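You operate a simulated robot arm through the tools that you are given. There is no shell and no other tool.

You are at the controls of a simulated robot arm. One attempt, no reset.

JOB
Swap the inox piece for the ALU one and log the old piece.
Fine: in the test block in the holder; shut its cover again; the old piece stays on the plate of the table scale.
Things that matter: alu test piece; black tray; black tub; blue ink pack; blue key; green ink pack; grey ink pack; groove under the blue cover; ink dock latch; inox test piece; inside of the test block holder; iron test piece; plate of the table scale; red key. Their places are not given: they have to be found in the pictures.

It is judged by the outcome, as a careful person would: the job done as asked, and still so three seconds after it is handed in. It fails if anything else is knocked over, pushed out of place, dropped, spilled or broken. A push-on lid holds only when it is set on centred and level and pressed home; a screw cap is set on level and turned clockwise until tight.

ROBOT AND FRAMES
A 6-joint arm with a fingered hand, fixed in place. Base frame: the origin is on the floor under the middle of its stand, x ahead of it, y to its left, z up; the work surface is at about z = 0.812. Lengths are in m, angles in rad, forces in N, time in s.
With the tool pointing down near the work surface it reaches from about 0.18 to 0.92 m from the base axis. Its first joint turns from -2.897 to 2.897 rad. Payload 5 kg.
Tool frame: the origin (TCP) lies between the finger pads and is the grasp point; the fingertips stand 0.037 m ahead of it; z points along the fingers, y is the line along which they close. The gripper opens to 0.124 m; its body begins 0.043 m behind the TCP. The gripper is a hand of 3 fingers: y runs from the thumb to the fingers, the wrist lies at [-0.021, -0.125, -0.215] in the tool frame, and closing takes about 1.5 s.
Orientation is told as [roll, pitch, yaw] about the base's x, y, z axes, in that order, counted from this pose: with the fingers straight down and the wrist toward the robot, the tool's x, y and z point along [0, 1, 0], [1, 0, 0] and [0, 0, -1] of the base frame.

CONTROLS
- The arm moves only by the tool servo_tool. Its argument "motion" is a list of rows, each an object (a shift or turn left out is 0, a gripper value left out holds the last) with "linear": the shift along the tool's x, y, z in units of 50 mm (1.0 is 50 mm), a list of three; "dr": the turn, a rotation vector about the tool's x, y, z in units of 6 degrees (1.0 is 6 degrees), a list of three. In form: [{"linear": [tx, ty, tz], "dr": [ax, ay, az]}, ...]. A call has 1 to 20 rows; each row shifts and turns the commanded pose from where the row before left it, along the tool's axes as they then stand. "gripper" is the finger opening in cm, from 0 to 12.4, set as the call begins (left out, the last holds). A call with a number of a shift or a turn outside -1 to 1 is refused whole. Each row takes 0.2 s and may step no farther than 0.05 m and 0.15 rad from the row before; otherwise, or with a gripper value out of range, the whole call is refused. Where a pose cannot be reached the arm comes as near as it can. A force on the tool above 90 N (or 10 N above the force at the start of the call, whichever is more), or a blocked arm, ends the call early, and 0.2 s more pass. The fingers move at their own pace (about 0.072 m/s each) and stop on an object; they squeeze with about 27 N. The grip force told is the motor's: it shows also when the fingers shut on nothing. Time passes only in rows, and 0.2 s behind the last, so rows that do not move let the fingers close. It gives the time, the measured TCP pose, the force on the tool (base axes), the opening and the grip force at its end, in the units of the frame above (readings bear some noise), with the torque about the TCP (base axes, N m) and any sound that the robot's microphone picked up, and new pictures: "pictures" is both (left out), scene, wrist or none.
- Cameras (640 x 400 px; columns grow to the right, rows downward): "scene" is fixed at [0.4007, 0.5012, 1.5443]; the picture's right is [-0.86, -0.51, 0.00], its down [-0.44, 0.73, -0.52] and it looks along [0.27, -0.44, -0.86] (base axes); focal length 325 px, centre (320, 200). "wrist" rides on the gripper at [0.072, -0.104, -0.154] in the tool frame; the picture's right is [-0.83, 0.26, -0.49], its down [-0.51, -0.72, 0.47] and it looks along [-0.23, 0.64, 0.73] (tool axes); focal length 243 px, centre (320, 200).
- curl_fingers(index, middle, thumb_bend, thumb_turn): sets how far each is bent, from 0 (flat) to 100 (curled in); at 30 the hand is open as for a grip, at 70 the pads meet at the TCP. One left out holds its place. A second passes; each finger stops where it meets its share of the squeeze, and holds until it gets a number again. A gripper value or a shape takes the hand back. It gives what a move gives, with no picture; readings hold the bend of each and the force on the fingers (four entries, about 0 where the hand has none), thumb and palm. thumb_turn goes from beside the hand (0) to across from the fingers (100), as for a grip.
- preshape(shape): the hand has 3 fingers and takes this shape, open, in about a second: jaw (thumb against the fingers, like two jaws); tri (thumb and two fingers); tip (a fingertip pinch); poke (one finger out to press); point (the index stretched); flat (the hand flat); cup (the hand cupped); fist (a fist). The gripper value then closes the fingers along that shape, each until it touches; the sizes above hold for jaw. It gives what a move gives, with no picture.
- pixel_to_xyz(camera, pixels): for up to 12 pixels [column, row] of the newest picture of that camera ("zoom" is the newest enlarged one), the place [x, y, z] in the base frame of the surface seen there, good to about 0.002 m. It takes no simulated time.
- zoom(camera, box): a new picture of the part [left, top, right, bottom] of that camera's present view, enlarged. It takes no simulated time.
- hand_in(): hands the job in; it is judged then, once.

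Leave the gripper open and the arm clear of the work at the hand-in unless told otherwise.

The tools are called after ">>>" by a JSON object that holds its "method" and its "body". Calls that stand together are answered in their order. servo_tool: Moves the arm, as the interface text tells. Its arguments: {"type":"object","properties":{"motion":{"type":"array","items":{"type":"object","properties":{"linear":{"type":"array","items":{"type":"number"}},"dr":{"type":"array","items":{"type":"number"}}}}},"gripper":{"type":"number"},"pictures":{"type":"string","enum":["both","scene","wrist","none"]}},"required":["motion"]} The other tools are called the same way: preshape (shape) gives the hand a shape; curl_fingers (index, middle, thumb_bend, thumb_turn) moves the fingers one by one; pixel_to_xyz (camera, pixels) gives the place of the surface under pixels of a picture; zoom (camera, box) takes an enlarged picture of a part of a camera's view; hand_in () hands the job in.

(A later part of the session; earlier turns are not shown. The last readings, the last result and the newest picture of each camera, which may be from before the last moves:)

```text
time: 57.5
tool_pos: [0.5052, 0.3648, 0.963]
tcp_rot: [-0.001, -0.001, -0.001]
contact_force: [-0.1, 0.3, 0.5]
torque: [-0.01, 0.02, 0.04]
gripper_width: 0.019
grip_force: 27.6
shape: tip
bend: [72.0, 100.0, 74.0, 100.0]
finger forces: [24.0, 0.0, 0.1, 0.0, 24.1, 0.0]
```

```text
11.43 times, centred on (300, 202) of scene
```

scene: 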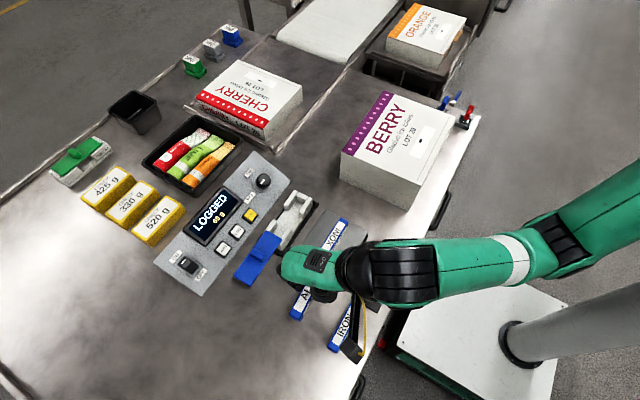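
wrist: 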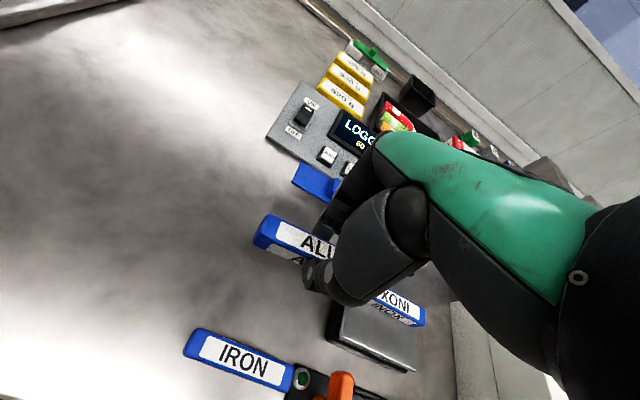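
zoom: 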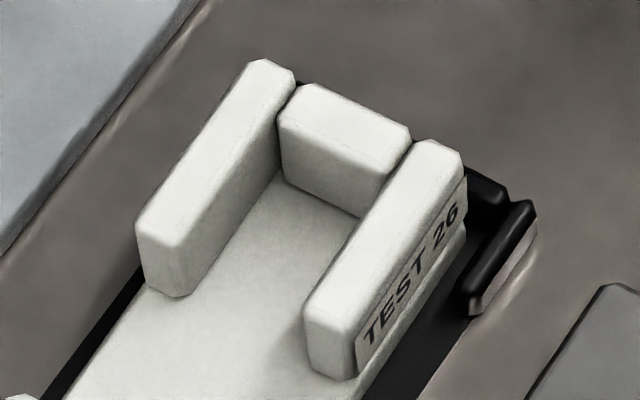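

The groove's inside is x≈0.642–0.673, from y≈0.160 up to the cover edge at 0.282, with its floor at z≈0.821. ALU (20 × 101 mm) fits centred at (0.6575, 0.2185), so the TCP goes to (0.6625, 0.2185). It should touch bottom at TCP z≈0.865. I'll carry it over at z≈0.963.

>>> {"method": "servo_tool", "body": {"motion": [{"linear": [-0.488, 0.524, 0]}, {"linear": [-0.488, 0.524, 0]}, {"linear": [-0.488, 0.524, 0]}, {"linear": [-0.488, 0.524, 0]}, {"linear": [-0.487, 0.524, 0]}, {"linear": [-0.487, 0.524, 0]}, {"linear": [0, 0, 0.5]}, {"linear": [0, 0, 0.3]}, {}], "pictures": "both"}}

>>> {"method": "zoom", "body": {"camera": "wrist", "box": [200, 180, 400, 330]}}

>>> {"method": "zoom", "body": {"camera": "scene", "box": [240, 150, 350, 260]}}

```text
time: 59.5
tool_pos: [0.6628, 0.219, 0.923]
tcp_rot: [0.0, 0.0, 0.002]
contact_force: [-0.3, -0.8, -0.7]
torque: [-0.02, -0.01, -0.03]
gripper_width: 0.0189
grip_force: 27.0
shape: tip
bend: [72.0, 100.0, 74.0, 100.0]
finger forces: [24.1, 0.0, 0.0, 0.0, 24.0, 0.0]
```

scene: 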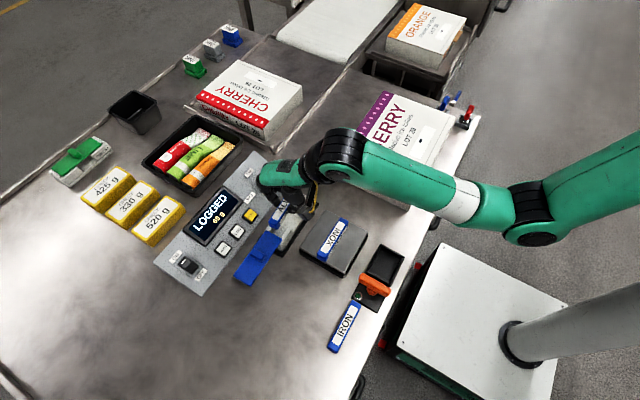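
wrist: 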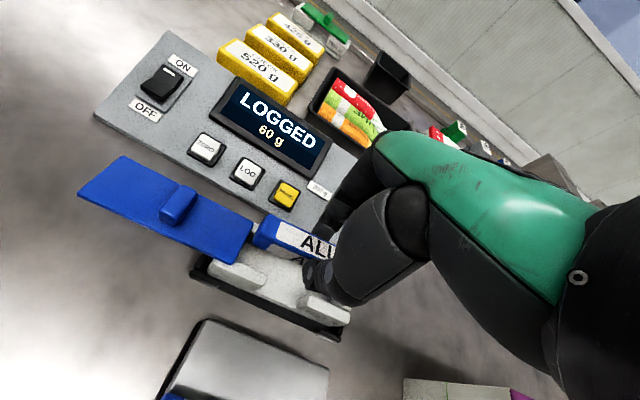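

```text
2.67 times, centred on (300, 255) of wrist
```

zoom: 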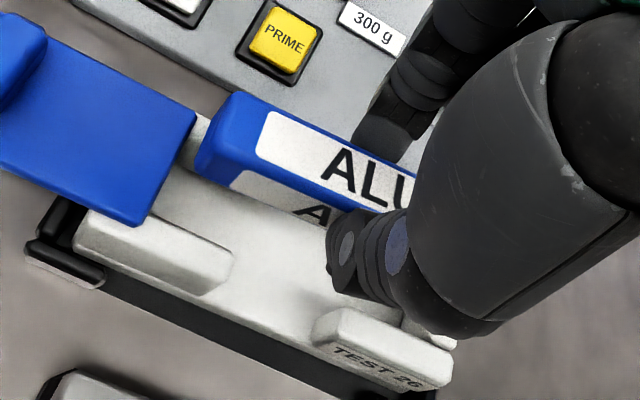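

```text
3.64 times, centred on (295, 205) of scene
```

zoom: 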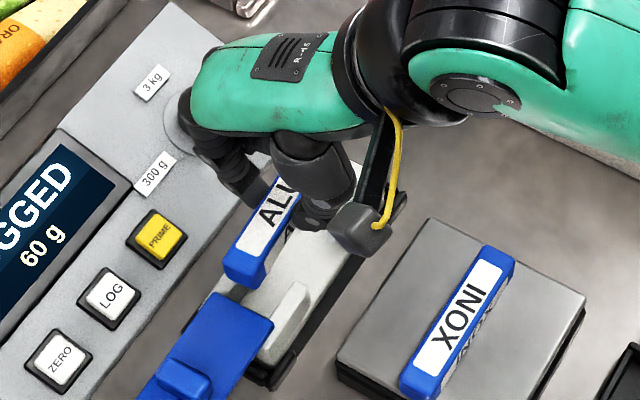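

I'll check ALU's actual position over the groove before lowering.

>>> {"method": "pixel_to_xyz", "body": {"camera": "wrist", "pixels": [[263, 222], [256, 238], [268, 218], [275, 243], [262, 238], [290, 232], [285, 248], [252, 242], [259, 248], [225, 270]]}}

>>> {"method": "pixel_to_xyz", "body": {"camera": "scene", "pixels": [[272, 219], [279, 224], [276, 222], [283, 210], [289, 213], [273, 224], [278, 229], [409, 300]]}}

```text
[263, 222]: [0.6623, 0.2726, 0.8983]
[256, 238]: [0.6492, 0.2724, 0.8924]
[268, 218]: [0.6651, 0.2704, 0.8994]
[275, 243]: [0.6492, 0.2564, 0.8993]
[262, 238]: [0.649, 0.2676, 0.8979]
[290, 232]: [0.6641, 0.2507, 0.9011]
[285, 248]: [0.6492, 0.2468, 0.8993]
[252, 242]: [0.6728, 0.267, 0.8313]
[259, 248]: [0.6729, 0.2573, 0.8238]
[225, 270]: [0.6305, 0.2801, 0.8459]
```

```text
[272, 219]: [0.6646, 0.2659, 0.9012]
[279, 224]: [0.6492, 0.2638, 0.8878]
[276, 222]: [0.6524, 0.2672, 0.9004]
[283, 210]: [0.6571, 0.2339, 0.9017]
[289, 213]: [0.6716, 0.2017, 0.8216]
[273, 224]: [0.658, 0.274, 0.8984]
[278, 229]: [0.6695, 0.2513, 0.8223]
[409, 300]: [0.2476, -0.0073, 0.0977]
```

ALU spans x 0.6485–0.668 with its left end at y≈0.2735, a bit close to the left stop (about 0.275). I'll shift 4.5 mm toward −y to centre it, then lower to just inside the groove.

>>> {"method": "servo_tool", "body": {"motion": [{"linear": [-0.09, 0, 0.1]}, {"linear": [0, 0, 0.3]}, {"linear": [0, 0, 0.3]}, {"linear": [0, 0, 0.1]}, {"linear": [0, 0, 0.1]}, {}], "pictures": "both"}}

>>> {"method": "zoom", "body": {"camera": "wrist", "box": [200, 180, 400, 330]}}

>>> {"method": "zoom", "body": {"camera": "scene", "box": [240, 150, 350, 260]}}

```text
time: 60.9
tool_pos: [0.6647, 0.2161, 0.8819]
tcp_rot: [0.004, -0.011, 0.0]
contact_force: [-1.0, 2.7, 44.0]
torque: [0.0, -0.02, 0.01]
gripper_width: 0.0219
grip_force: 26.8
shape: tip
bend: [73.0, 100.0, 74.0, 100.0]
finger forces: [32.5, 0.0, 0.1, 0.0, 30.7, 0.0]
```

scene: 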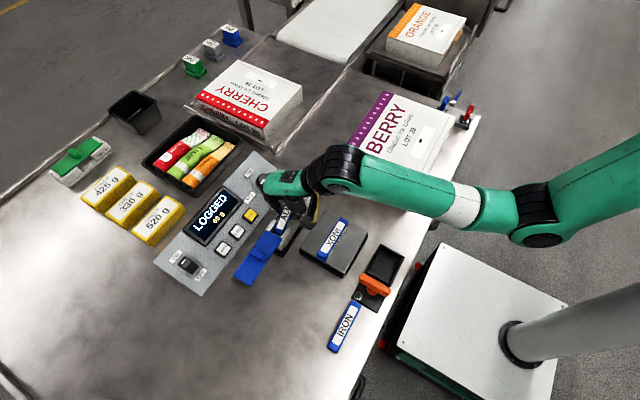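
wrist: 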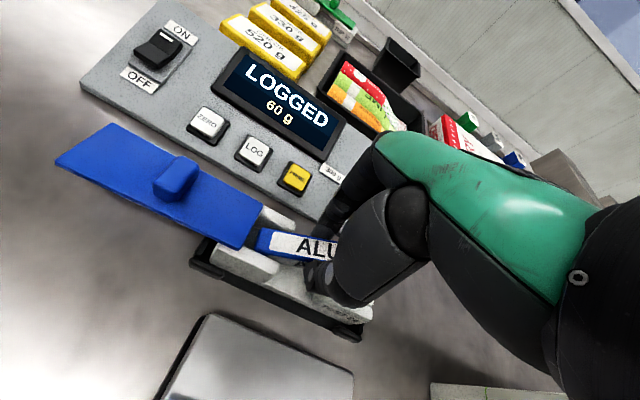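

```text
2.67 times, centred on (300, 255) of wrist
```

zoom: 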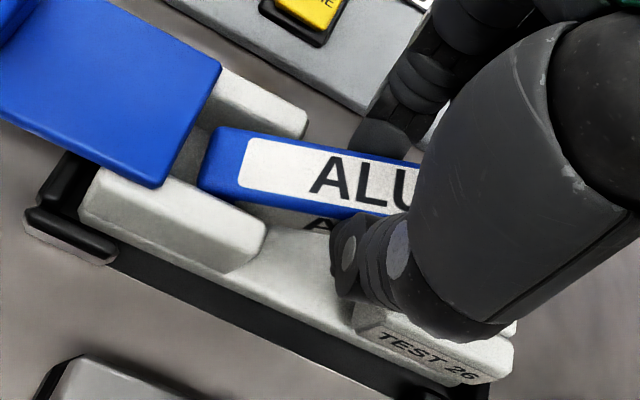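

```text
3.64 times, centred on (295, 205) of scene
```

zoom: 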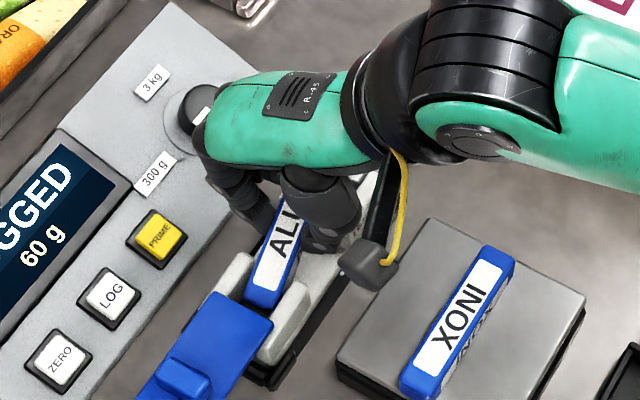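

That was a 44 N contact and the piece has pivoted in my grip, so something blocked it. I'll measure how it lies before moving.

>>> {"method": "pixel_to_xyz", "body": {"camera": "wrist", "pixels": [[263, 232], [260, 248], [270, 237], [285, 242], [300, 247], [315, 252], [290, 235], [320, 243], [275, 253], [258, 240], [310, 240], [330, 248]]}}

>>> {"method": "zoom", "body": {"camera": "wrist", "box": [240, 200, 400, 320]}}

>>> {"method": "zoom", "body": {"camera": "scene", "box": [265, 180, 335, 250]}}

```text
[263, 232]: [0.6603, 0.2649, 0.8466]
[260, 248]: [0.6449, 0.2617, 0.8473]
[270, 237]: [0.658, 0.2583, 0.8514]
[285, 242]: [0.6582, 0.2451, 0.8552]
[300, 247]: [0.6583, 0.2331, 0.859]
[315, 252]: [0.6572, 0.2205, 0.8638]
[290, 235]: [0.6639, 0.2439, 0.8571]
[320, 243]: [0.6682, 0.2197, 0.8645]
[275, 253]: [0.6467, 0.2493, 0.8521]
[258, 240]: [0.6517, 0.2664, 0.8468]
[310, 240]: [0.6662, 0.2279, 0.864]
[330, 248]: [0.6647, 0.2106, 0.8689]
```

```text
3.33 times, centred on (320, 260) of wrist
```

zoom: 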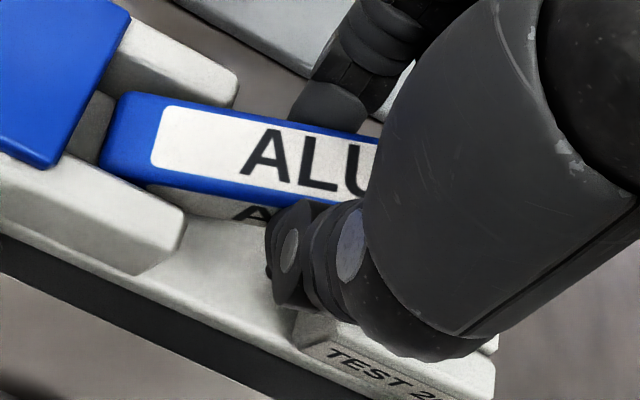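

```text
5.71 times, centred on (300, 215) of scene
```

zoom: 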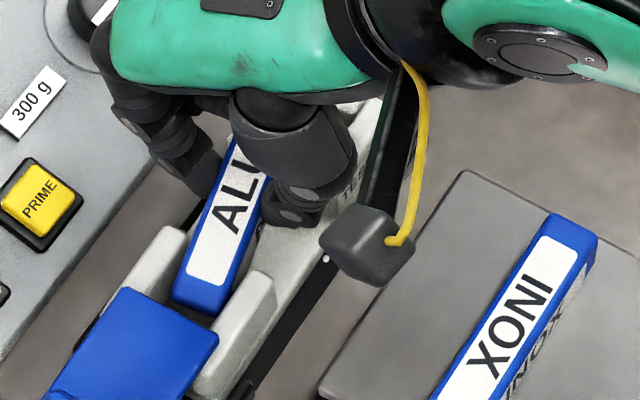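

ALU's right end caught on the right end stop, and the piece has pitched about 22° in the pinch: its left end went in while the right end rode up. I'll lift it clear again and measure its tilt exactly.

>>> {"method": "servo_tool", "body": {"motion": [{"linear": [0, 0, -0.1]}, {"linear": [0, 0, -0.2]}, {"linear": [0, 0, -0.4]}, {"linear": [0, 0, -0.5]}, {}], "pictures": "both"}}

>>> {"method": "zoom", "body": {"camera": "wrist", "box": [220, 180, 400, 320]}}

>>> {"method": "zoom", "body": {"camera": "scene", "box": [245, 150, 345, 250]}}

```text
time: 62.1
tool_pos: [0.6629, 0.2146, 0.9374]
tcp_rot: [0.0, 0.001, 0.0]
contact_force: [0.0, -0.1, -0.6]
torque: [0.01, -0.01, 0.0]
gripper_width: 0.0202
grip_force: 27.0
shape: tip
bend: [72.0, 100.0, 75.0, 100.0]
finger forces: [23.9, 0.0, 0.1, 0.1, 23.9, 0.0]
```

scene: 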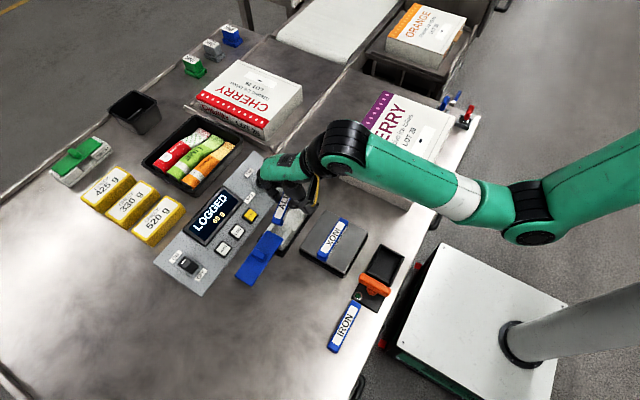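
wrist: 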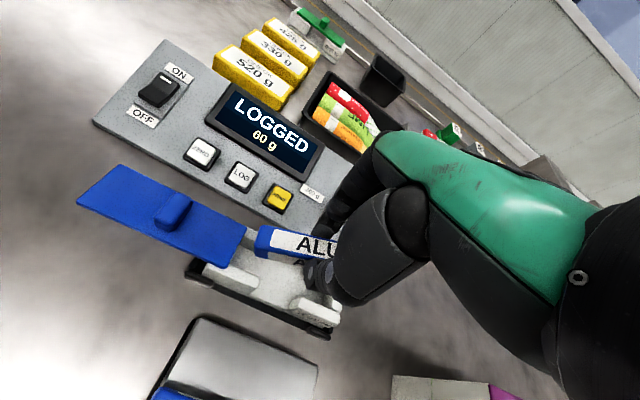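

```text
2.86 times, centred on (310, 250) of wrist
```

zoom: 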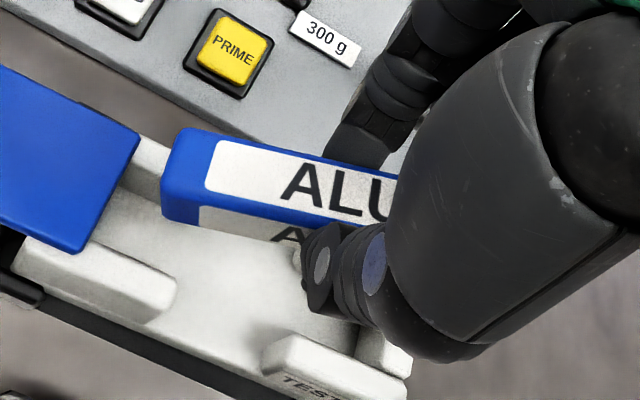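

```text
4.00 times, centred on (295, 200) of scene
```

zoom: 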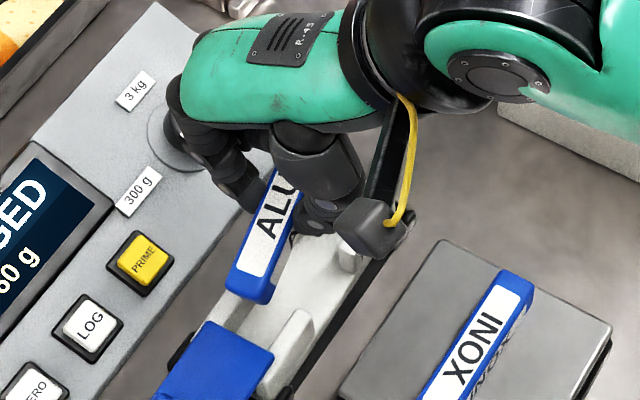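

I'll measure ALU's tilt now that it's free.

>>> {"method": "pixel_to_xyz", "body": {"camera": "wrist", "pixels": [[266, 228], [260, 245], [275, 250], [285, 232], [300, 237], [320, 240], [305, 255], [312, 257], [295, 245], [258, 254], [268, 262], [330, 243]]}}

>>> {"method": "pixel_to_xyz", "body": {"camera": "scene", "pixels": [[274, 217], [280, 221], [283, 204], [289, 207], [286, 195], [277, 223], [282, 212]]}}

```text
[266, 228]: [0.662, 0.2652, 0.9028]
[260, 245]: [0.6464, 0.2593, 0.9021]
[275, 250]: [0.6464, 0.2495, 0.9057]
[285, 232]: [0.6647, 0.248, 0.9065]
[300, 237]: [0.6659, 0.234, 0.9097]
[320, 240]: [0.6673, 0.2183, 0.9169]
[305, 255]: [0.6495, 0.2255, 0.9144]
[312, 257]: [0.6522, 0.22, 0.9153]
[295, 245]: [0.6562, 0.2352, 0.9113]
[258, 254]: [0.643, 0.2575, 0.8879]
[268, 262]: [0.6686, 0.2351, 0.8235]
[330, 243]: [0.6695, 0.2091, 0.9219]
```

```text
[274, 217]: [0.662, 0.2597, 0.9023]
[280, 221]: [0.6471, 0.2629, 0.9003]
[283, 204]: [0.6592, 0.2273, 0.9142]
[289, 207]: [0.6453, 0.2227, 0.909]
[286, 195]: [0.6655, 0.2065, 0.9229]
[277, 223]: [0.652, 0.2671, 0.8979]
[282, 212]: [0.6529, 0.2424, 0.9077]
```

ALU is pitched 19° (left end down) and turned about 0.13 rad in my fingers. Before fixing that, I'll measure the true piece length on INOX, whose both ends are visible on the scale.

>>> {"method": "zoom", "body": {"camera": "scene", "box": [300, 205, 370, 275]}}

>>> {"method": "pixel_to_xyz", "body": {"camera": "zoom", "pixels": [[383, 85], [400, 78], [430, 92], [375, 90], [180, 330], [185, 318], [225, 345], [205, 345], [195, 350], [420, 110], [300, 215], [250, 320]]}}

```text
5.71 times, centred on (335, 240) of scene
```

zoom: 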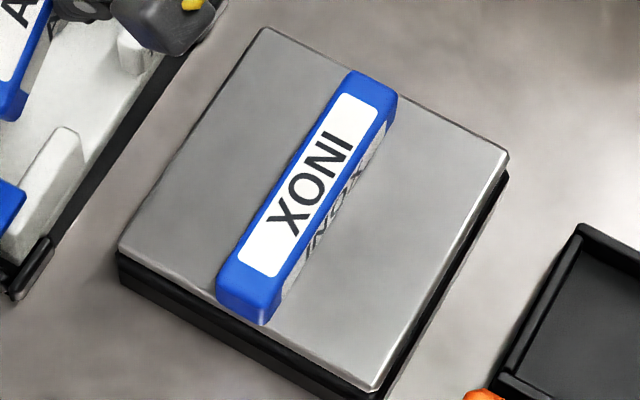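

```text
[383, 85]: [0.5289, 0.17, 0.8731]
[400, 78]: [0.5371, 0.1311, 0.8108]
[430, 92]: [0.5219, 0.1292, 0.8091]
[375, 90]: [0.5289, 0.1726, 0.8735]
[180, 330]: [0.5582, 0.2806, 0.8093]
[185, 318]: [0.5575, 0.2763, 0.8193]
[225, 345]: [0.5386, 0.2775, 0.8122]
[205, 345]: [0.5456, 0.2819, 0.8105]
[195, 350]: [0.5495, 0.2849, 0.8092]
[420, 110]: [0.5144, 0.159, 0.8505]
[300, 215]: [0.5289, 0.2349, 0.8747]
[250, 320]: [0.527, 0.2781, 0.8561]
```

>>> {"method": "pixel_to_xyz", "body": {"camera": "zoom", "pixels": [[355, 74], [372, 80], [392, 92], [350, 82], [394, 104], [232, 270], [258, 288], [242, 292], [240, 305], [222, 285], [265, 305], [262, 315]]}}

>>> {"method": "zoom", "body": {"camera": "scene", "box": [320, 285, 380, 360]}}

>>> {"method": "pixel_to_xyz", "body": {"camera": "zoom", "pixels": [[340, 80], [360, 90], [320, 150], [260, 330]]}}

```text
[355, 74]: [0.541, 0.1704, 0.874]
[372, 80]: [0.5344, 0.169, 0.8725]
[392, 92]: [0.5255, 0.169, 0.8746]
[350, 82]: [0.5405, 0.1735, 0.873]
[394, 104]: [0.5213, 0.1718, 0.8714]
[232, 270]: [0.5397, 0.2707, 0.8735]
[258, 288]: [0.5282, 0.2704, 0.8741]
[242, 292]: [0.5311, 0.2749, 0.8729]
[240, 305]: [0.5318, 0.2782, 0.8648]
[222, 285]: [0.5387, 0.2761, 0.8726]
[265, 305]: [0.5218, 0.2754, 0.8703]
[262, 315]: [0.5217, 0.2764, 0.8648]
```

```text
5.33 times, centred on (350, 322) of scene
```

zoom: 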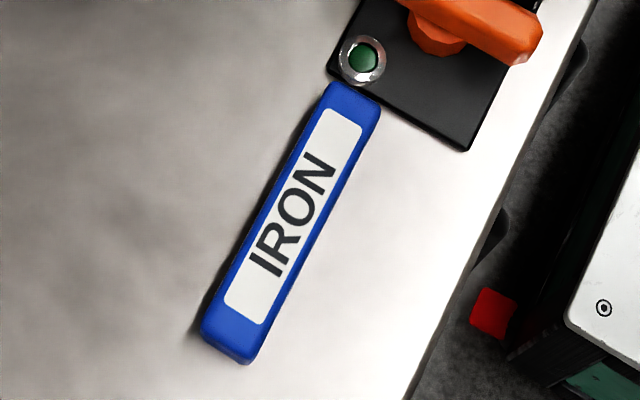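

```text
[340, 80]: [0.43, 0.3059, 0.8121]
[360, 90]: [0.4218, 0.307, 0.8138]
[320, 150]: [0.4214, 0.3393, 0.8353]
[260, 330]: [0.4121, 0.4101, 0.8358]
```

The pieces are about 0.110 m long (INOX y 0.168–0.278), so the groove is a snug fit. I need its exact ends, so I'll look closely at the left end of the groove by the cover.

>>> {"method": "zoom", "body": {"camera": "wrist", "box": [195, 215, 275, 295]}}

>>> {"method": "pixel_to_xyz", "body": {"camera": "zoom", "pixels": [[250, 150], [230, 180], [200, 210], [260, 120], [215, 225], [270, 200], [300, 260], [180, 230], [240, 250], [270, 130], [160, 240], [330, 300]]}}

```text
5.00 times, centred on (235, 255) of wrist
```

zoom: 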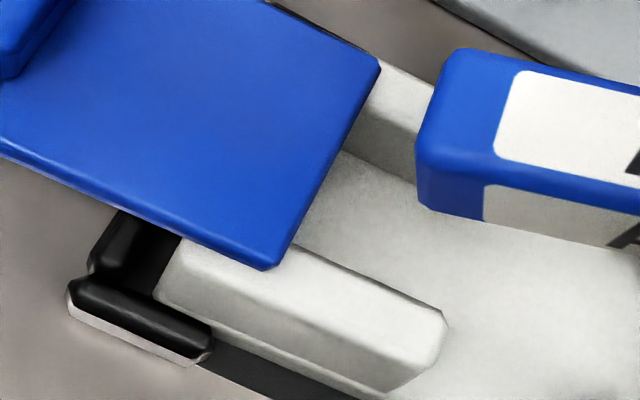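

```text
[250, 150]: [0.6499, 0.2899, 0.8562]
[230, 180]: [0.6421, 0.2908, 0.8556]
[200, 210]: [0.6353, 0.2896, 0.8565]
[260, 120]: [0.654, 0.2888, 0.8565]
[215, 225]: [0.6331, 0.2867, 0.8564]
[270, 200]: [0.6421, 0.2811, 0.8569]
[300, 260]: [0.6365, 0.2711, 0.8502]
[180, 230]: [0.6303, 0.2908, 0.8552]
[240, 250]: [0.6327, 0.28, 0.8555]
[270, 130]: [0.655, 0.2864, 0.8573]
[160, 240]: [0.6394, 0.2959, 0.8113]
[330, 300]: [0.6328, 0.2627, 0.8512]
```

>>> {"method": "pixel_to_xyz", "body": {"camera": "zoom", "pixels": [[312, 215], [330, 170], [305, 232], [345, 160], [320, 195], [360, 110], [380, 80], [298, 245], [400, 160], [440, 330], [420, 375], [530, 290]]}}

>>> {"method": "zoom", "body": {"camera": "scene", "box": [255, 205, 305, 255]}}

>>> {"method": "pixel_to_xyz", "body": {"camera": "zoom", "pixels": [[250, 200], [220, 225], [270, 180], [300, 220], [330, 190]]}}

```text
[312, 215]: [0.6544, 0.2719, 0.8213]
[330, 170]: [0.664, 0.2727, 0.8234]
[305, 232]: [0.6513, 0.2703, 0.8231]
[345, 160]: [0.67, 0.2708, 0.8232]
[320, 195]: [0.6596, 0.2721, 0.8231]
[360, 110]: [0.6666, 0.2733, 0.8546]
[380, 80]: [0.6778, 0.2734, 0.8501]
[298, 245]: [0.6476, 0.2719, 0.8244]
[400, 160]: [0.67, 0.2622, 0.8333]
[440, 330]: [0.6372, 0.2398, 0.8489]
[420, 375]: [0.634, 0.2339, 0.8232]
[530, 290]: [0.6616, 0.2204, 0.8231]
```

```text
8.00 times, centred on (280, 230) of scene
```

zoom: 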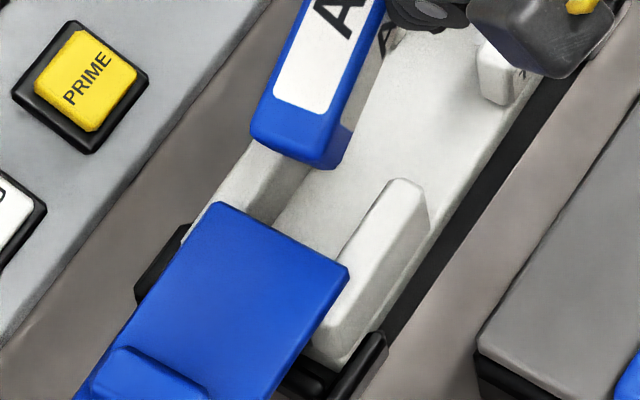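

```text
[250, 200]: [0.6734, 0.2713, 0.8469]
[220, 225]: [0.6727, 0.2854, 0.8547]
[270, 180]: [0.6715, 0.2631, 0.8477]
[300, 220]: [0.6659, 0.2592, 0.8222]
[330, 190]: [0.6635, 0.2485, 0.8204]
```

The groove runs from y≈0.1605 (right stop) to ≈0.2775, and the cover's edge is at ≈0.2755. So a 110 mm piece must go in with its left end at y≈0.273 (±2 mm). My 4.5 mm shift was what made it hit. Since ALU is now tilted in the grip, I'll take it back to its free spot on the table, turn the hand so the piece is level, set it down, and regrip it square. First I'll move above that spot.

>>> {"method": "servo_tool", "body": {"motion": [{"linear": [0, 0, -0.6]}, {"linear": [0.5, -0.525, 0]}, {"linear": [0.5, -0.525, 0]}, {"linear": [0.5, -0.525, 0]}, {"linear": [0.5, -0.525, 0]}, {"linear": [0.5, -0.525, 0]}, {"linear": [0.5, -0.525, 0]}, {"dr": [0, 0, 0.62]}, {"dr": [0, 0, 0.62]}, {}], "pictures": "none"}}

>>> {"method": "servo_tool", "body": {"motion": [{"dr": [0, 0.79, 0]}, {"dr": [0, 0.79, 0]}, {"dr": [0, 0.79, 0]}, {"dr": [0, 0.79, 0]}, {}], "pictures": "both"}}

>>> {"method": "zoom", "body": {"camera": "wrist", "box": [200, 180, 400, 330]}}

>>> {"method": "zoom", "body": {"camera": "scene", "box": [260, 220, 390, 350]}}

```text
time: 64.3
tool_pos: [0.5048, 0.3639, 0.9663]
tcp_rot: [-0.001, 0.0, -0.131]
contact_force: [-0.2, 0.2, -0.6]
torque: [0.01, -0.01, -0.02]
gripper_width: 0.02
grip_force: 27.3
shape: tip
bend: [72.0, 100.0, 75.0, 100.0]
finger forces: [23.9, 0.0, 0.0, 0.0, 23.9, 0.0]
```

```text
time: 65.5
tool_pos: [0.5054, 0.3654, 0.9683]
tcp_rot: [0.332, 0.0, -0.129]
contact_force: [0.3, -0.1, 0.6]
torque: [0.01, 0.0, 0.0]
gripper_width: 0.0197
grip_force: 27.1
shape: tip
bend: [72.0, 100.0, 75.0, 100.0]
finger forces: [23.9, 0.1, 0.0, 0.0, 23.9, 0.1]
```

scene: 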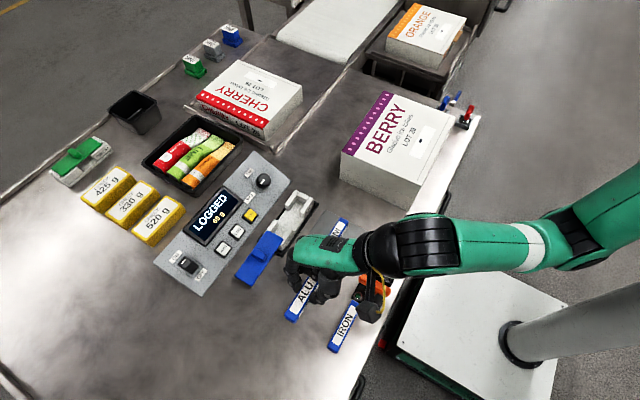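
wrist: 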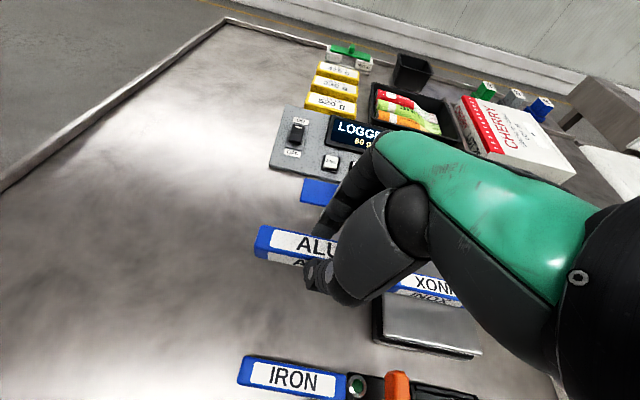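

```text
2.67 times, centred on (300, 255) of wrist
```

zoom: 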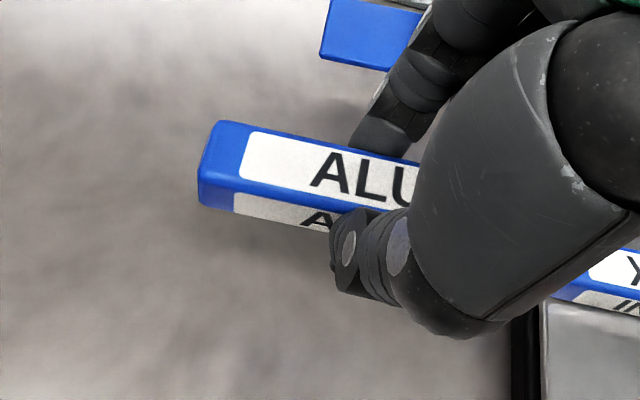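

```text
3.08 times, centred on (325, 285) of scene
```

zoom: 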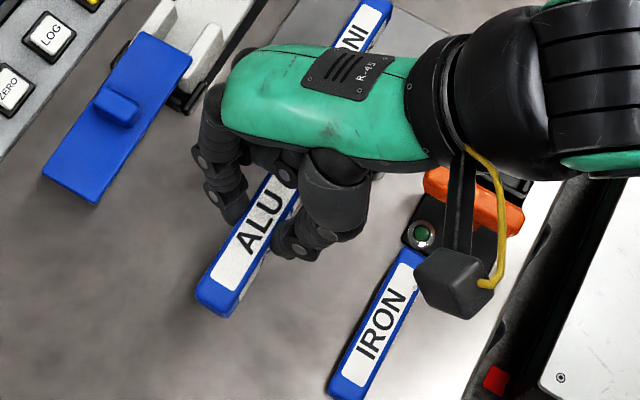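

I'll check that the piece is now level and where it hangs.

>>> {"method": "pixel_to_xyz", "body": {"camera": "wrist", "pixels": [[267, 231], [262, 247], [275, 235], [300, 240], [325, 242], [300, 254], [280, 251], [328, 248], [258, 256], [270, 262]]}}

>>> {"method": "pixel_to_xyz", "body": {"camera": "scene", "pixels": [[287, 315], [296, 318], [300, 300], [308, 303], [306, 290], [309, 280], [290, 320], [293, 310], [313, 285], [295, 321]]}}

```text
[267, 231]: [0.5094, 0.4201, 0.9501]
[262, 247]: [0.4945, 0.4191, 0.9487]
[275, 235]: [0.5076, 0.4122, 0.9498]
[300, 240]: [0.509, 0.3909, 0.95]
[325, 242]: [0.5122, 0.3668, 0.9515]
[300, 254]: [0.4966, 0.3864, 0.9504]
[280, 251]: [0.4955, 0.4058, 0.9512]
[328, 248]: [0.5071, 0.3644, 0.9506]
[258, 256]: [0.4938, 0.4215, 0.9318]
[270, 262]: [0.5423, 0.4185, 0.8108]
```

```text
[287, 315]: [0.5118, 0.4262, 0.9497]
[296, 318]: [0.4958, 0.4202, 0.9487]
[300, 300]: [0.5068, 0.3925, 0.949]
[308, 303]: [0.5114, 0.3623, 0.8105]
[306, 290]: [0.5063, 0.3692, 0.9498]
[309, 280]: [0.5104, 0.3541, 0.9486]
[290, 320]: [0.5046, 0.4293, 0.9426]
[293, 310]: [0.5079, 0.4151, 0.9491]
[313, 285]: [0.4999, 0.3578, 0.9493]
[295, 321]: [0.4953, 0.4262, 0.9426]
```

ALU is level now (top z≈0.950 along its length), at x≈0.503, y 0.3195–0.4295. I'll lower it straight down in base z (tool x −0.326, z +0.945 per unit) to about 14 mm above the table.

>>> {"method": "servo_tool", "body": {"motion": [{"linear": [-0.163, 0, 0.4725]}, {"linear": [-0.163, 0, 0.4725]}, {"linear": [-0.163, 0, 0.4725]}, {"linear": [-0.163, 0, 0.4725]}, {}], "pictures": "both"}}

>>> {"method": "pixel_to_xyz", "body": {"camera": "wrist", "pixels": [[267, 231], [275, 235], [300, 240], [325, 242], [280, 251], [258, 256]]}}

>>> {"method": "zoom", "body": {"camera": "wrist", "box": [200, 180, 400, 330]}}

```text
time: 66.7
tool_pos: [0.5049, 0.3639, 0.8678]
tcp_rot: [0.331, 0.0, -0.13]
contact_force: [-0.8, 0.1, 0.9]
torque: [-0.03, -0.02, 0.02]
gripper_width: 0.0199
grip_force: 26.6
shape: tip
bend: [72.0, 100.0, 75.0, 100.0]
finger forces: [23.8, 0.0, 0.0, 0.0, 24.0, 0.0]
```

scene: 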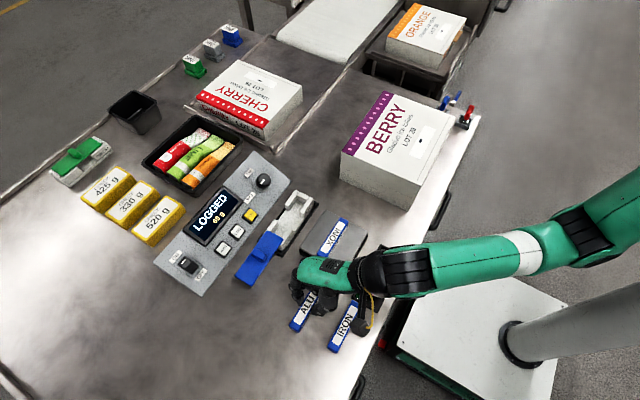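
wrist: 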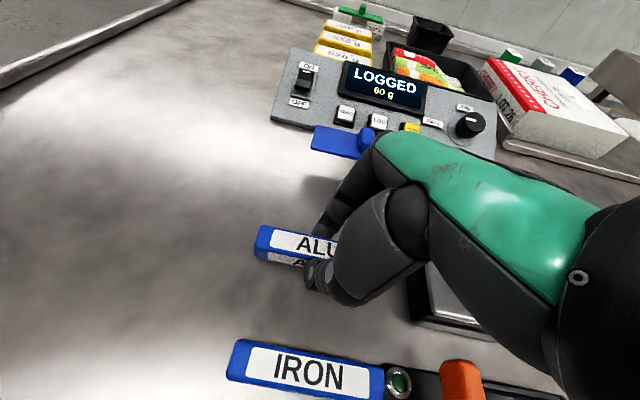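

```text
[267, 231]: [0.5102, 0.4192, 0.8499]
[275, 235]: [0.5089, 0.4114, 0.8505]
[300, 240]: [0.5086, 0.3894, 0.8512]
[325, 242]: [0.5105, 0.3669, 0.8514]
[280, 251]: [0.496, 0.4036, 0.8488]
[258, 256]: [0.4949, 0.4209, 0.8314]
```

```text
2.67 times, centred on (300, 255) of wrist
```

zoom: 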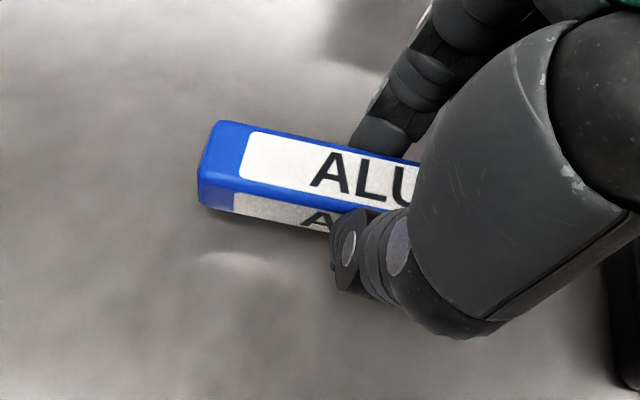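

Its top is at 0.850, so it has about 15 mm to go. I'll lower 12 mm, then creep.

>>> {"method": "servo_tool", "body": {"motion": [{"linear": [-0.039, 0, 0.113]}, {"linear": [-0.039, 0, 0.113]}, {"linear": [-0.0065, 0, 0.019]}, {"linear": [-0.0065, 0, 0.019]}, {}], "pictures": "wrist"}}

>>> {"method": "pixel_to_xyz", "body": {"camera": "wrist", "pixels": [[267, 231], [275, 235], [300, 240], [325, 242], [280, 251], [258, 256]]}}

```text
time: 67.9
tool_pos: [0.5052, 0.364, 0.8534]
tcp_rot: [0.331, 0.001, -0.13]
contact_force: [-1.4, -0.2, -0.5]
torque: [0.01, 0.0, 0.0]
gripper_width: 0.0198
grip_force: 27.2
shape: tip
bend: [72.0, 100.0, 75.0, 100.0]
finger forces: [24.0, 0.1, 0.0, 0.0, 23.9, 0.0]
```

wrist: 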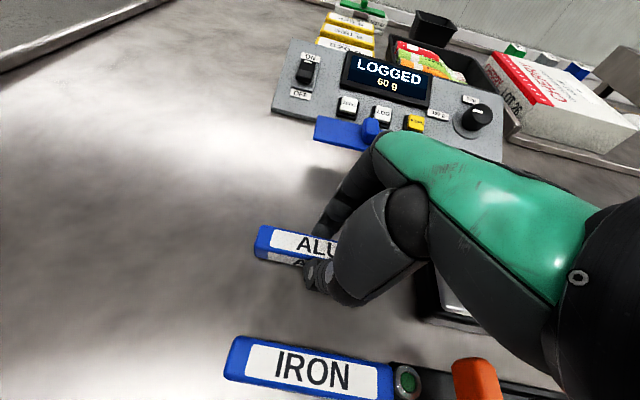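

```text
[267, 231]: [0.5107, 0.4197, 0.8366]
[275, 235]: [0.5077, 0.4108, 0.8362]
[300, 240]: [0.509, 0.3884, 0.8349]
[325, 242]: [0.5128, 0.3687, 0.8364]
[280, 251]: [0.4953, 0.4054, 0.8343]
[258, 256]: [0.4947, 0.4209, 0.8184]
```

The top is at z≈0.836, so there's only 1 to 2 mm left. I'll creep down 1 mm at a time until it takes load.

>>> {"method": "servo_tool", "body": {"motion": [{"linear": [-0.0065, 0, 0.019]}, {"linear": [-0.0065, 0, 0.019]}, {}], "pictures": "none"}}

```text
time: 68.7
tool_pos: [0.5059, 0.3655, 0.8511]
tcp_rot: [0.332, -0.001, -0.13]
contact_force: [0.2, -2.1, 6.9]
torque: [0.07, 0.08, 0.03]
gripper_width: 0.0198
grip_force: 27.0
shape: tip
bend: [72.0, 100.0, 75.0, 100.0]
finger forces: [25.2, 0.0, 0.0, 0.1, 24.9, 0.0]
```

The table is carrying it now (6.9 N up). I'll open to 4.5 cm to release, then back straight up.

>>> {"method": "servo_tool", "body": {"motion": [{}, {}, {}], "gripper": 4.5, "pictures": "wrist"}}

>>> {"method": "servo_tool", "body": {"motion": [{"linear": [0.098, 0, -0.284]}, {"linear": [0.163, 0, -0.4725]}, {"linear": [0.163, 0, -0.4725]}, {"dr": [0, -0.79, 0]}, {"dr": [0, -0.79, 0]}, {"dr": [0, -0.79, 0]}, {"dr": [0, -0.79, 0]}, {"dr": [0, 0, -0.62]}, {"dr": [0, 0, -0.62]}, {"linear": [0, 0, -0.5]}, {}], "gripper": 4.5, "pictures": "both"}}

>>> {"method": "zoom", "body": {"camera": "scene", "box": [270, 250, 390, 360]}}

>>> {"method": "zoom", "body": {"camera": "wrist", "box": [200, 200, 400, 350]}}

```text
time: 69.5
tool_pos: [0.505, 0.3641, 0.8506]
tcp_rot: [0.329, 0.001, -0.13]
contact_force: [-0.1, 0.9, -0.5]
torque: [0.02, 0.01, 0.0]
gripper_width: 0.0447
grip_force: 0.2
shape: tip
bend: [73.0, 98.0, 73.0, 100.0]
finger forces: [0.0, 0.0, 0.0, 0.1, 0.1, 0.1]
```

wrist: 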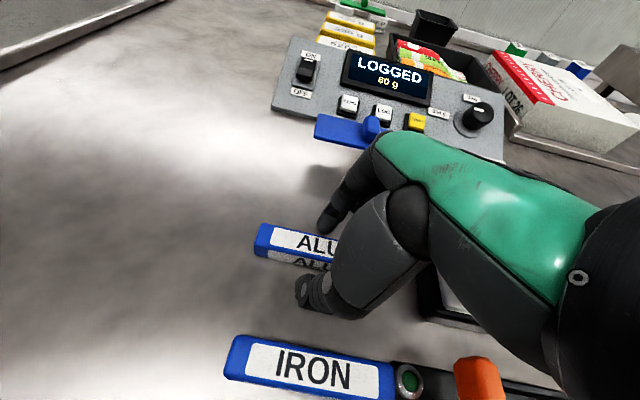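

```text
time: 71.9
tool_pos: [0.5073, 0.3644, 0.9411]
tcp_rot: [0.002, 0.0, 0.002]
contact_force: [-0.7, 0.3, 0.0]
torque: [-0.01, -0.01, -0.02]
gripper_width: 0.0447
grip_force: 0.0
shape: tip
bend: [73.0, 98.0, 73.0, 100.0]
finger forces: [0.1, 0.0, 0.0, 0.0, 0.0, 0.0]
```

scene: 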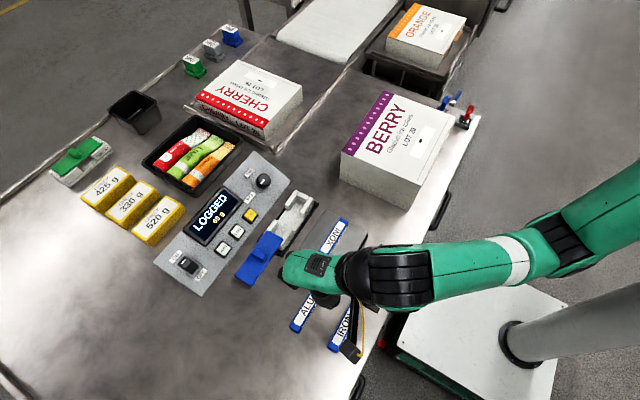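
wrist: 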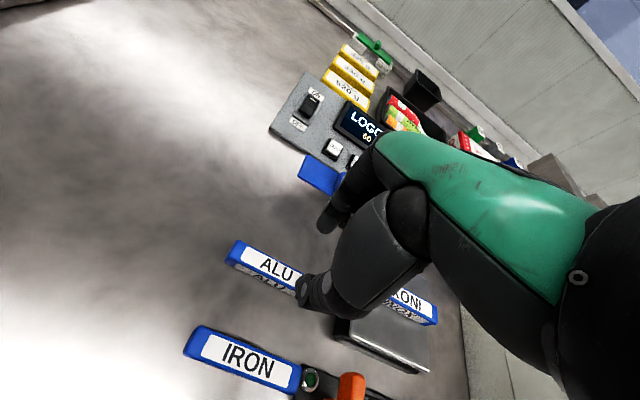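

```text
3.64 times, centred on (330, 305) of scene
```

zoom: 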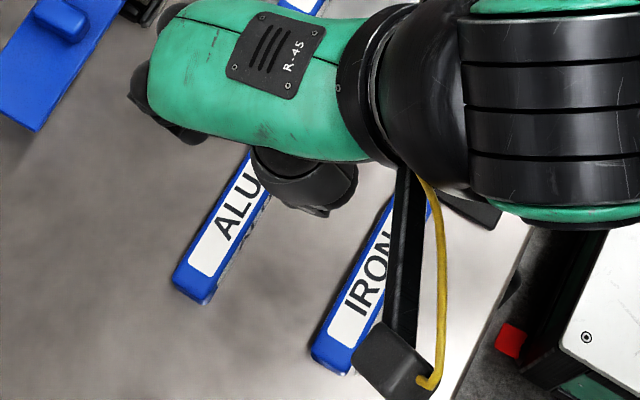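

```text
2.67 times, centred on (300, 275) of wrist
```

zoom: 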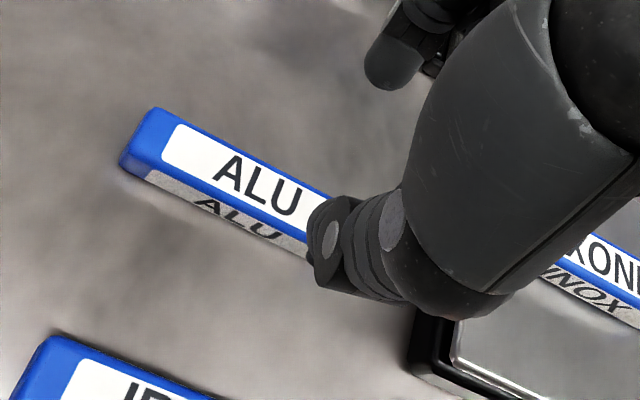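

ALU lies flat on the table again. I'll move aside a little so that the scene camera sees both its ends, and measure.

>>> {"method": "servo_tool", "body": {"motion": [{"linear": [-0.6, 0.7, 0]}, {"linear": [-0.6, 0.7, 0]}, {"linear": [-0.6, 0.7, 0]}, {}], "gripper": 5, "pictures": "scene"}}

>>> {"method": "zoom", "body": {"camera": "scene", "box": [280, 275, 340, 340]}}

```text
time: 72.9
tool_pos: [0.6112, 0.2753, 0.9411]
tcp_rot: [0.0, 0.002, 0.002]
contact_force: [1.0, -0.1, -0.9]
torque: [0.02, 0.03, 0.02]
gripper_width: 0.0497
grip_force: 0.0
shape: tip
bend: [73.0, 98.0, 72.0, 100.0]
finger forces: [0.0, 0.0, 0.1, 0.0, 0.1, 0.0]
```

scene: 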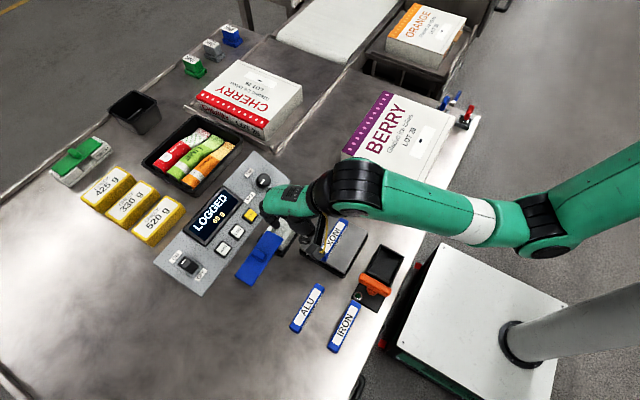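

```text
6.15 times, centred on (310, 308) of scene
```

zoom: 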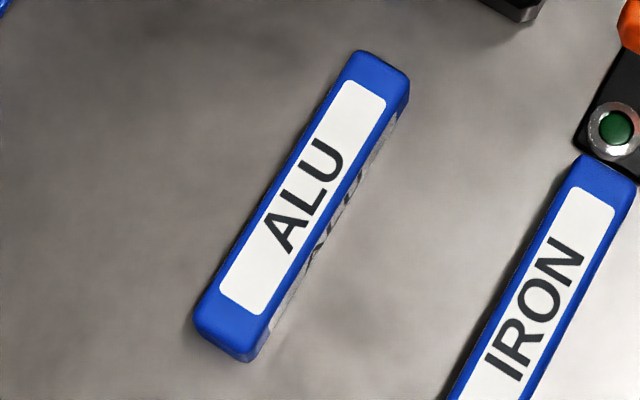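

>>> {"method": "pixel_to_xyz", "body": {"camera": "zoom", "pixels": [[362, 53], [385, 62], [402, 74], [345, 75], [400, 95], [205, 310], [230, 325], [255, 338], [200, 325], [235, 352], [262, 345], [305, 200]]}}

>>> {"method": "pixel_to_xyz", "body": {"camera": "zoom", "pixels": [[372, 54], [390, 62], [215, 335], [225, 345], [245, 355], [250, 345], [275, 215], [330, 235], [300, 165], [360, 180]]}}

```text
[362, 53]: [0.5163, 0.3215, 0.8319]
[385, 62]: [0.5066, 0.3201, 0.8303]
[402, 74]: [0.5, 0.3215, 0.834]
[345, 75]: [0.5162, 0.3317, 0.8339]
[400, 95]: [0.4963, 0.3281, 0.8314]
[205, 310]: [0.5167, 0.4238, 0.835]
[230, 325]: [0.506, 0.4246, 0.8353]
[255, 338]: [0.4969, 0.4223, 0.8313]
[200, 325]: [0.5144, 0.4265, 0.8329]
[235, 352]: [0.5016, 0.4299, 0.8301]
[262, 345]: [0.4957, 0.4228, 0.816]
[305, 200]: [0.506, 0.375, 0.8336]
```

```text
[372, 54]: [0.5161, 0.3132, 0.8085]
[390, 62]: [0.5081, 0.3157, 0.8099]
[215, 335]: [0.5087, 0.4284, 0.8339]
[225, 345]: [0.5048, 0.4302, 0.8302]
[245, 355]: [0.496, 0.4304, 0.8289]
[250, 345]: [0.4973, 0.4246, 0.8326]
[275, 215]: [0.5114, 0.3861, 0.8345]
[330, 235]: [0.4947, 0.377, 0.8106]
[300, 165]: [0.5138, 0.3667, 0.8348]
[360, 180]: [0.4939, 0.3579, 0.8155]
```

ALU is at x≈0.496–0.516, y 0.320–0.430 (110 mm long), yaw ≈ 0, with its centre at (0.506, 0.375). I'll regrip exactly at its centre: TCP (0.511, 0.375), down to z≈0.856.

>>> {"method": "servo_tool", "body": {"motion": [{"linear": [0.66, -0.668, 0]}, {"linear": [0.67, -0.668, 0]}, {"linear": [0.66, -0.668, 0]}, {"linear": [0, 0, 0.4]}, {"linear": [0, 0, 0.4]}, {"linear": [0, 0, 0.4]}, {"linear": [0, 0, 0.3]}, {"linear": [0, 0, 0.2]}, {}], "gripper": 5, "pictures": "both"}}

>>> {"method": "zoom", "body": {"camera": "wrist", "box": [200, 180, 400, 350]}}

```text
time: 74.9
tool_pos: [0.5097, 0.3737, 0.8567]
tcp_rot: [0.0, 0.0, 0.001]
contact_force: [0.4, -0.4, -0.3]
torque: [0.0, -0.02, 0.0]
gripper_width: 0.0496
grip_force: 0.0
shape: tip
bend: [73.0, 98.0, 72.0, 100.0]
finger forces: [0.0, 0.1, 0.1, 0.0, 0.0, 0.1]
```

scene: 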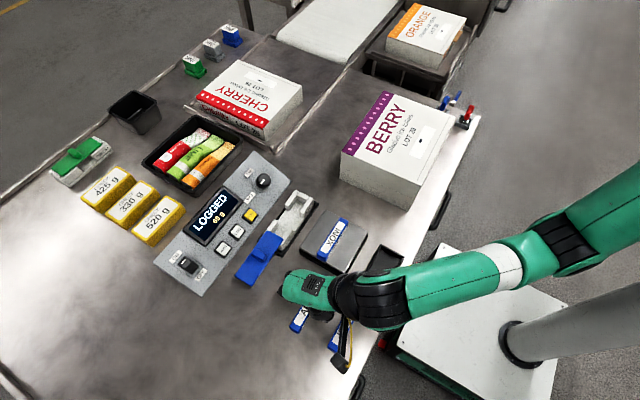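
wrist: 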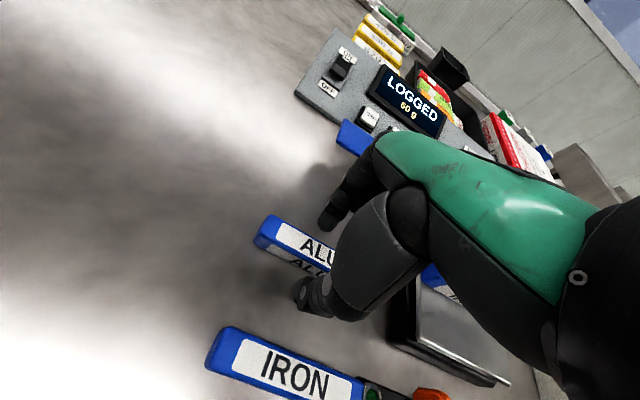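

```text
2.35 times, centred on (300, 265) of wrist
```

zoom: 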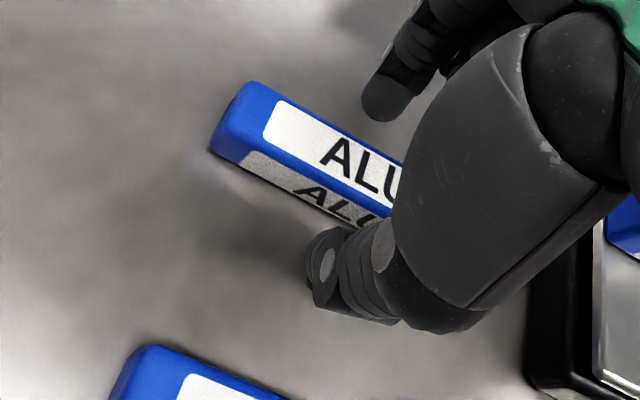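

The fingers straddle ALU at its middle. I'll close on it, then lift.

>>> {"method": "servo_tool", "body": {"motion": [{}, {}, {}, {}, {}, {}], "gripper": 0, "pictures": "none"}}

>>> {"method": "servo_tool", "body": {"motion": [{"linear": [0, 0, -0.1]}, {"linear": [0, 0, -0.4]}, {"linear": [0, 0, -0.6]}, {"linear": [0, 0, -0.6]}, {"linear": [0, 0, -0.4]}, {}], "pictures": "both"}}

>>> {"method": "zoom", "body": {"camera": "wrist", "box": [200, 180, 400, 350]}}

>>> {"method": "zoom", "body": {"camera": "scene", "box": [265, 185, 325, 255]}}

```text
time: 76.3
tool_pos: [0.51, 0.3731, 0.8566]
tcp_rot: [0.001, -0.001, -0.001]
contact_force: [0.0, 0.2, 0.1]
torque: [0.0, -0.02, 0.0]
gripper_width: 0.0185
grip_force: 27.4
shape: tip
bend: [72.0, 100.0, 74.0, 100.0]
finger forces: [23.9, 0.0, 0.0, 0.0, 24.0, 0.0]
```

```text
time: 77.7
tool_pos: [0.5105, 0.3739, 0.9612]
tcp_rot: [0.0, 0.0, 0.001]
contact_force: [0.1, 0.0, -0.9]
torque: [-0.02, -0.01, 0.02]
gripper_width: 0.0186
grip_force: 27.7
shape: tip
bend: [72.0, 100.0, 74.0, 100.0]
finger forces: [23.9, 0.1, 0.0, 0.0, 24.1, 0.1]
```

scene: 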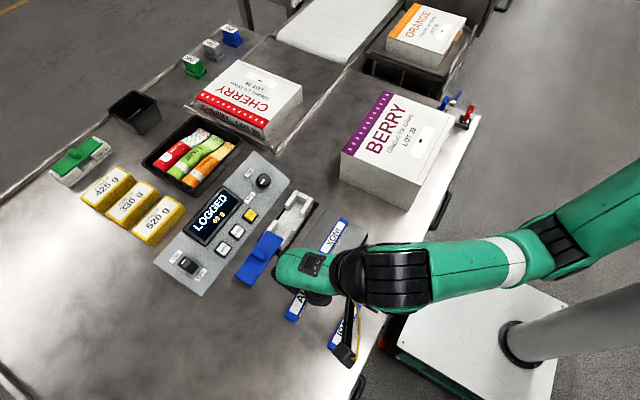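
wrist: 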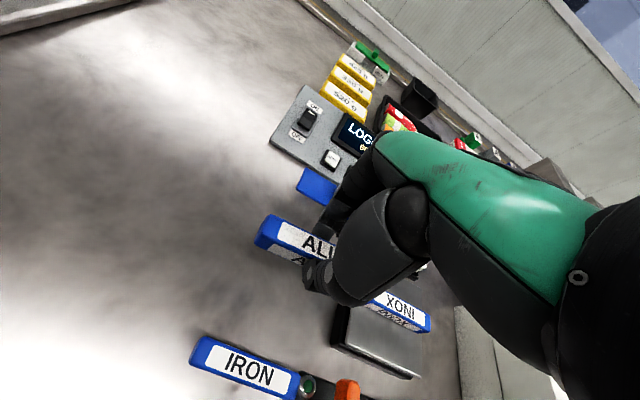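

```text
2.35 times, centred on (300, 265) of wrist
```

zoom: 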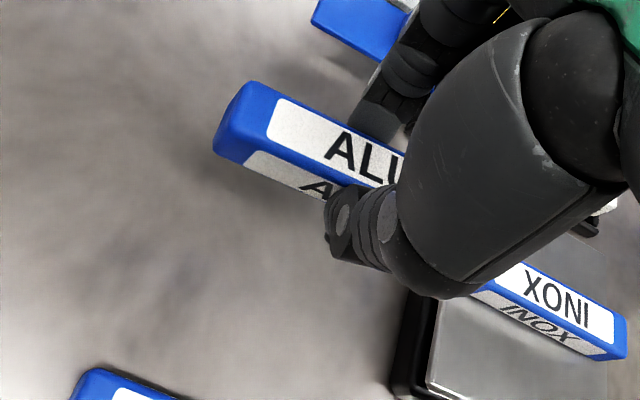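

```text
5.71 times, centred on (295, 220) of scene
```

zoom: 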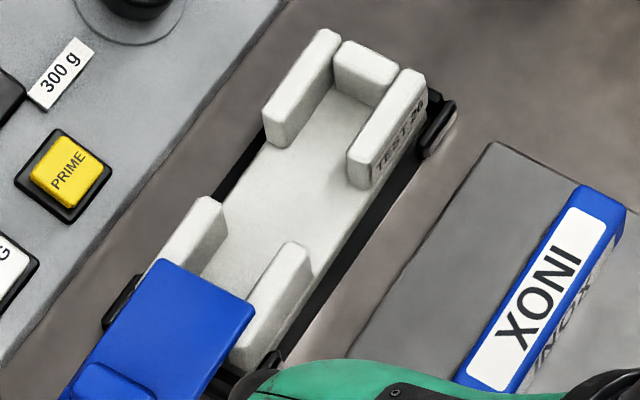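

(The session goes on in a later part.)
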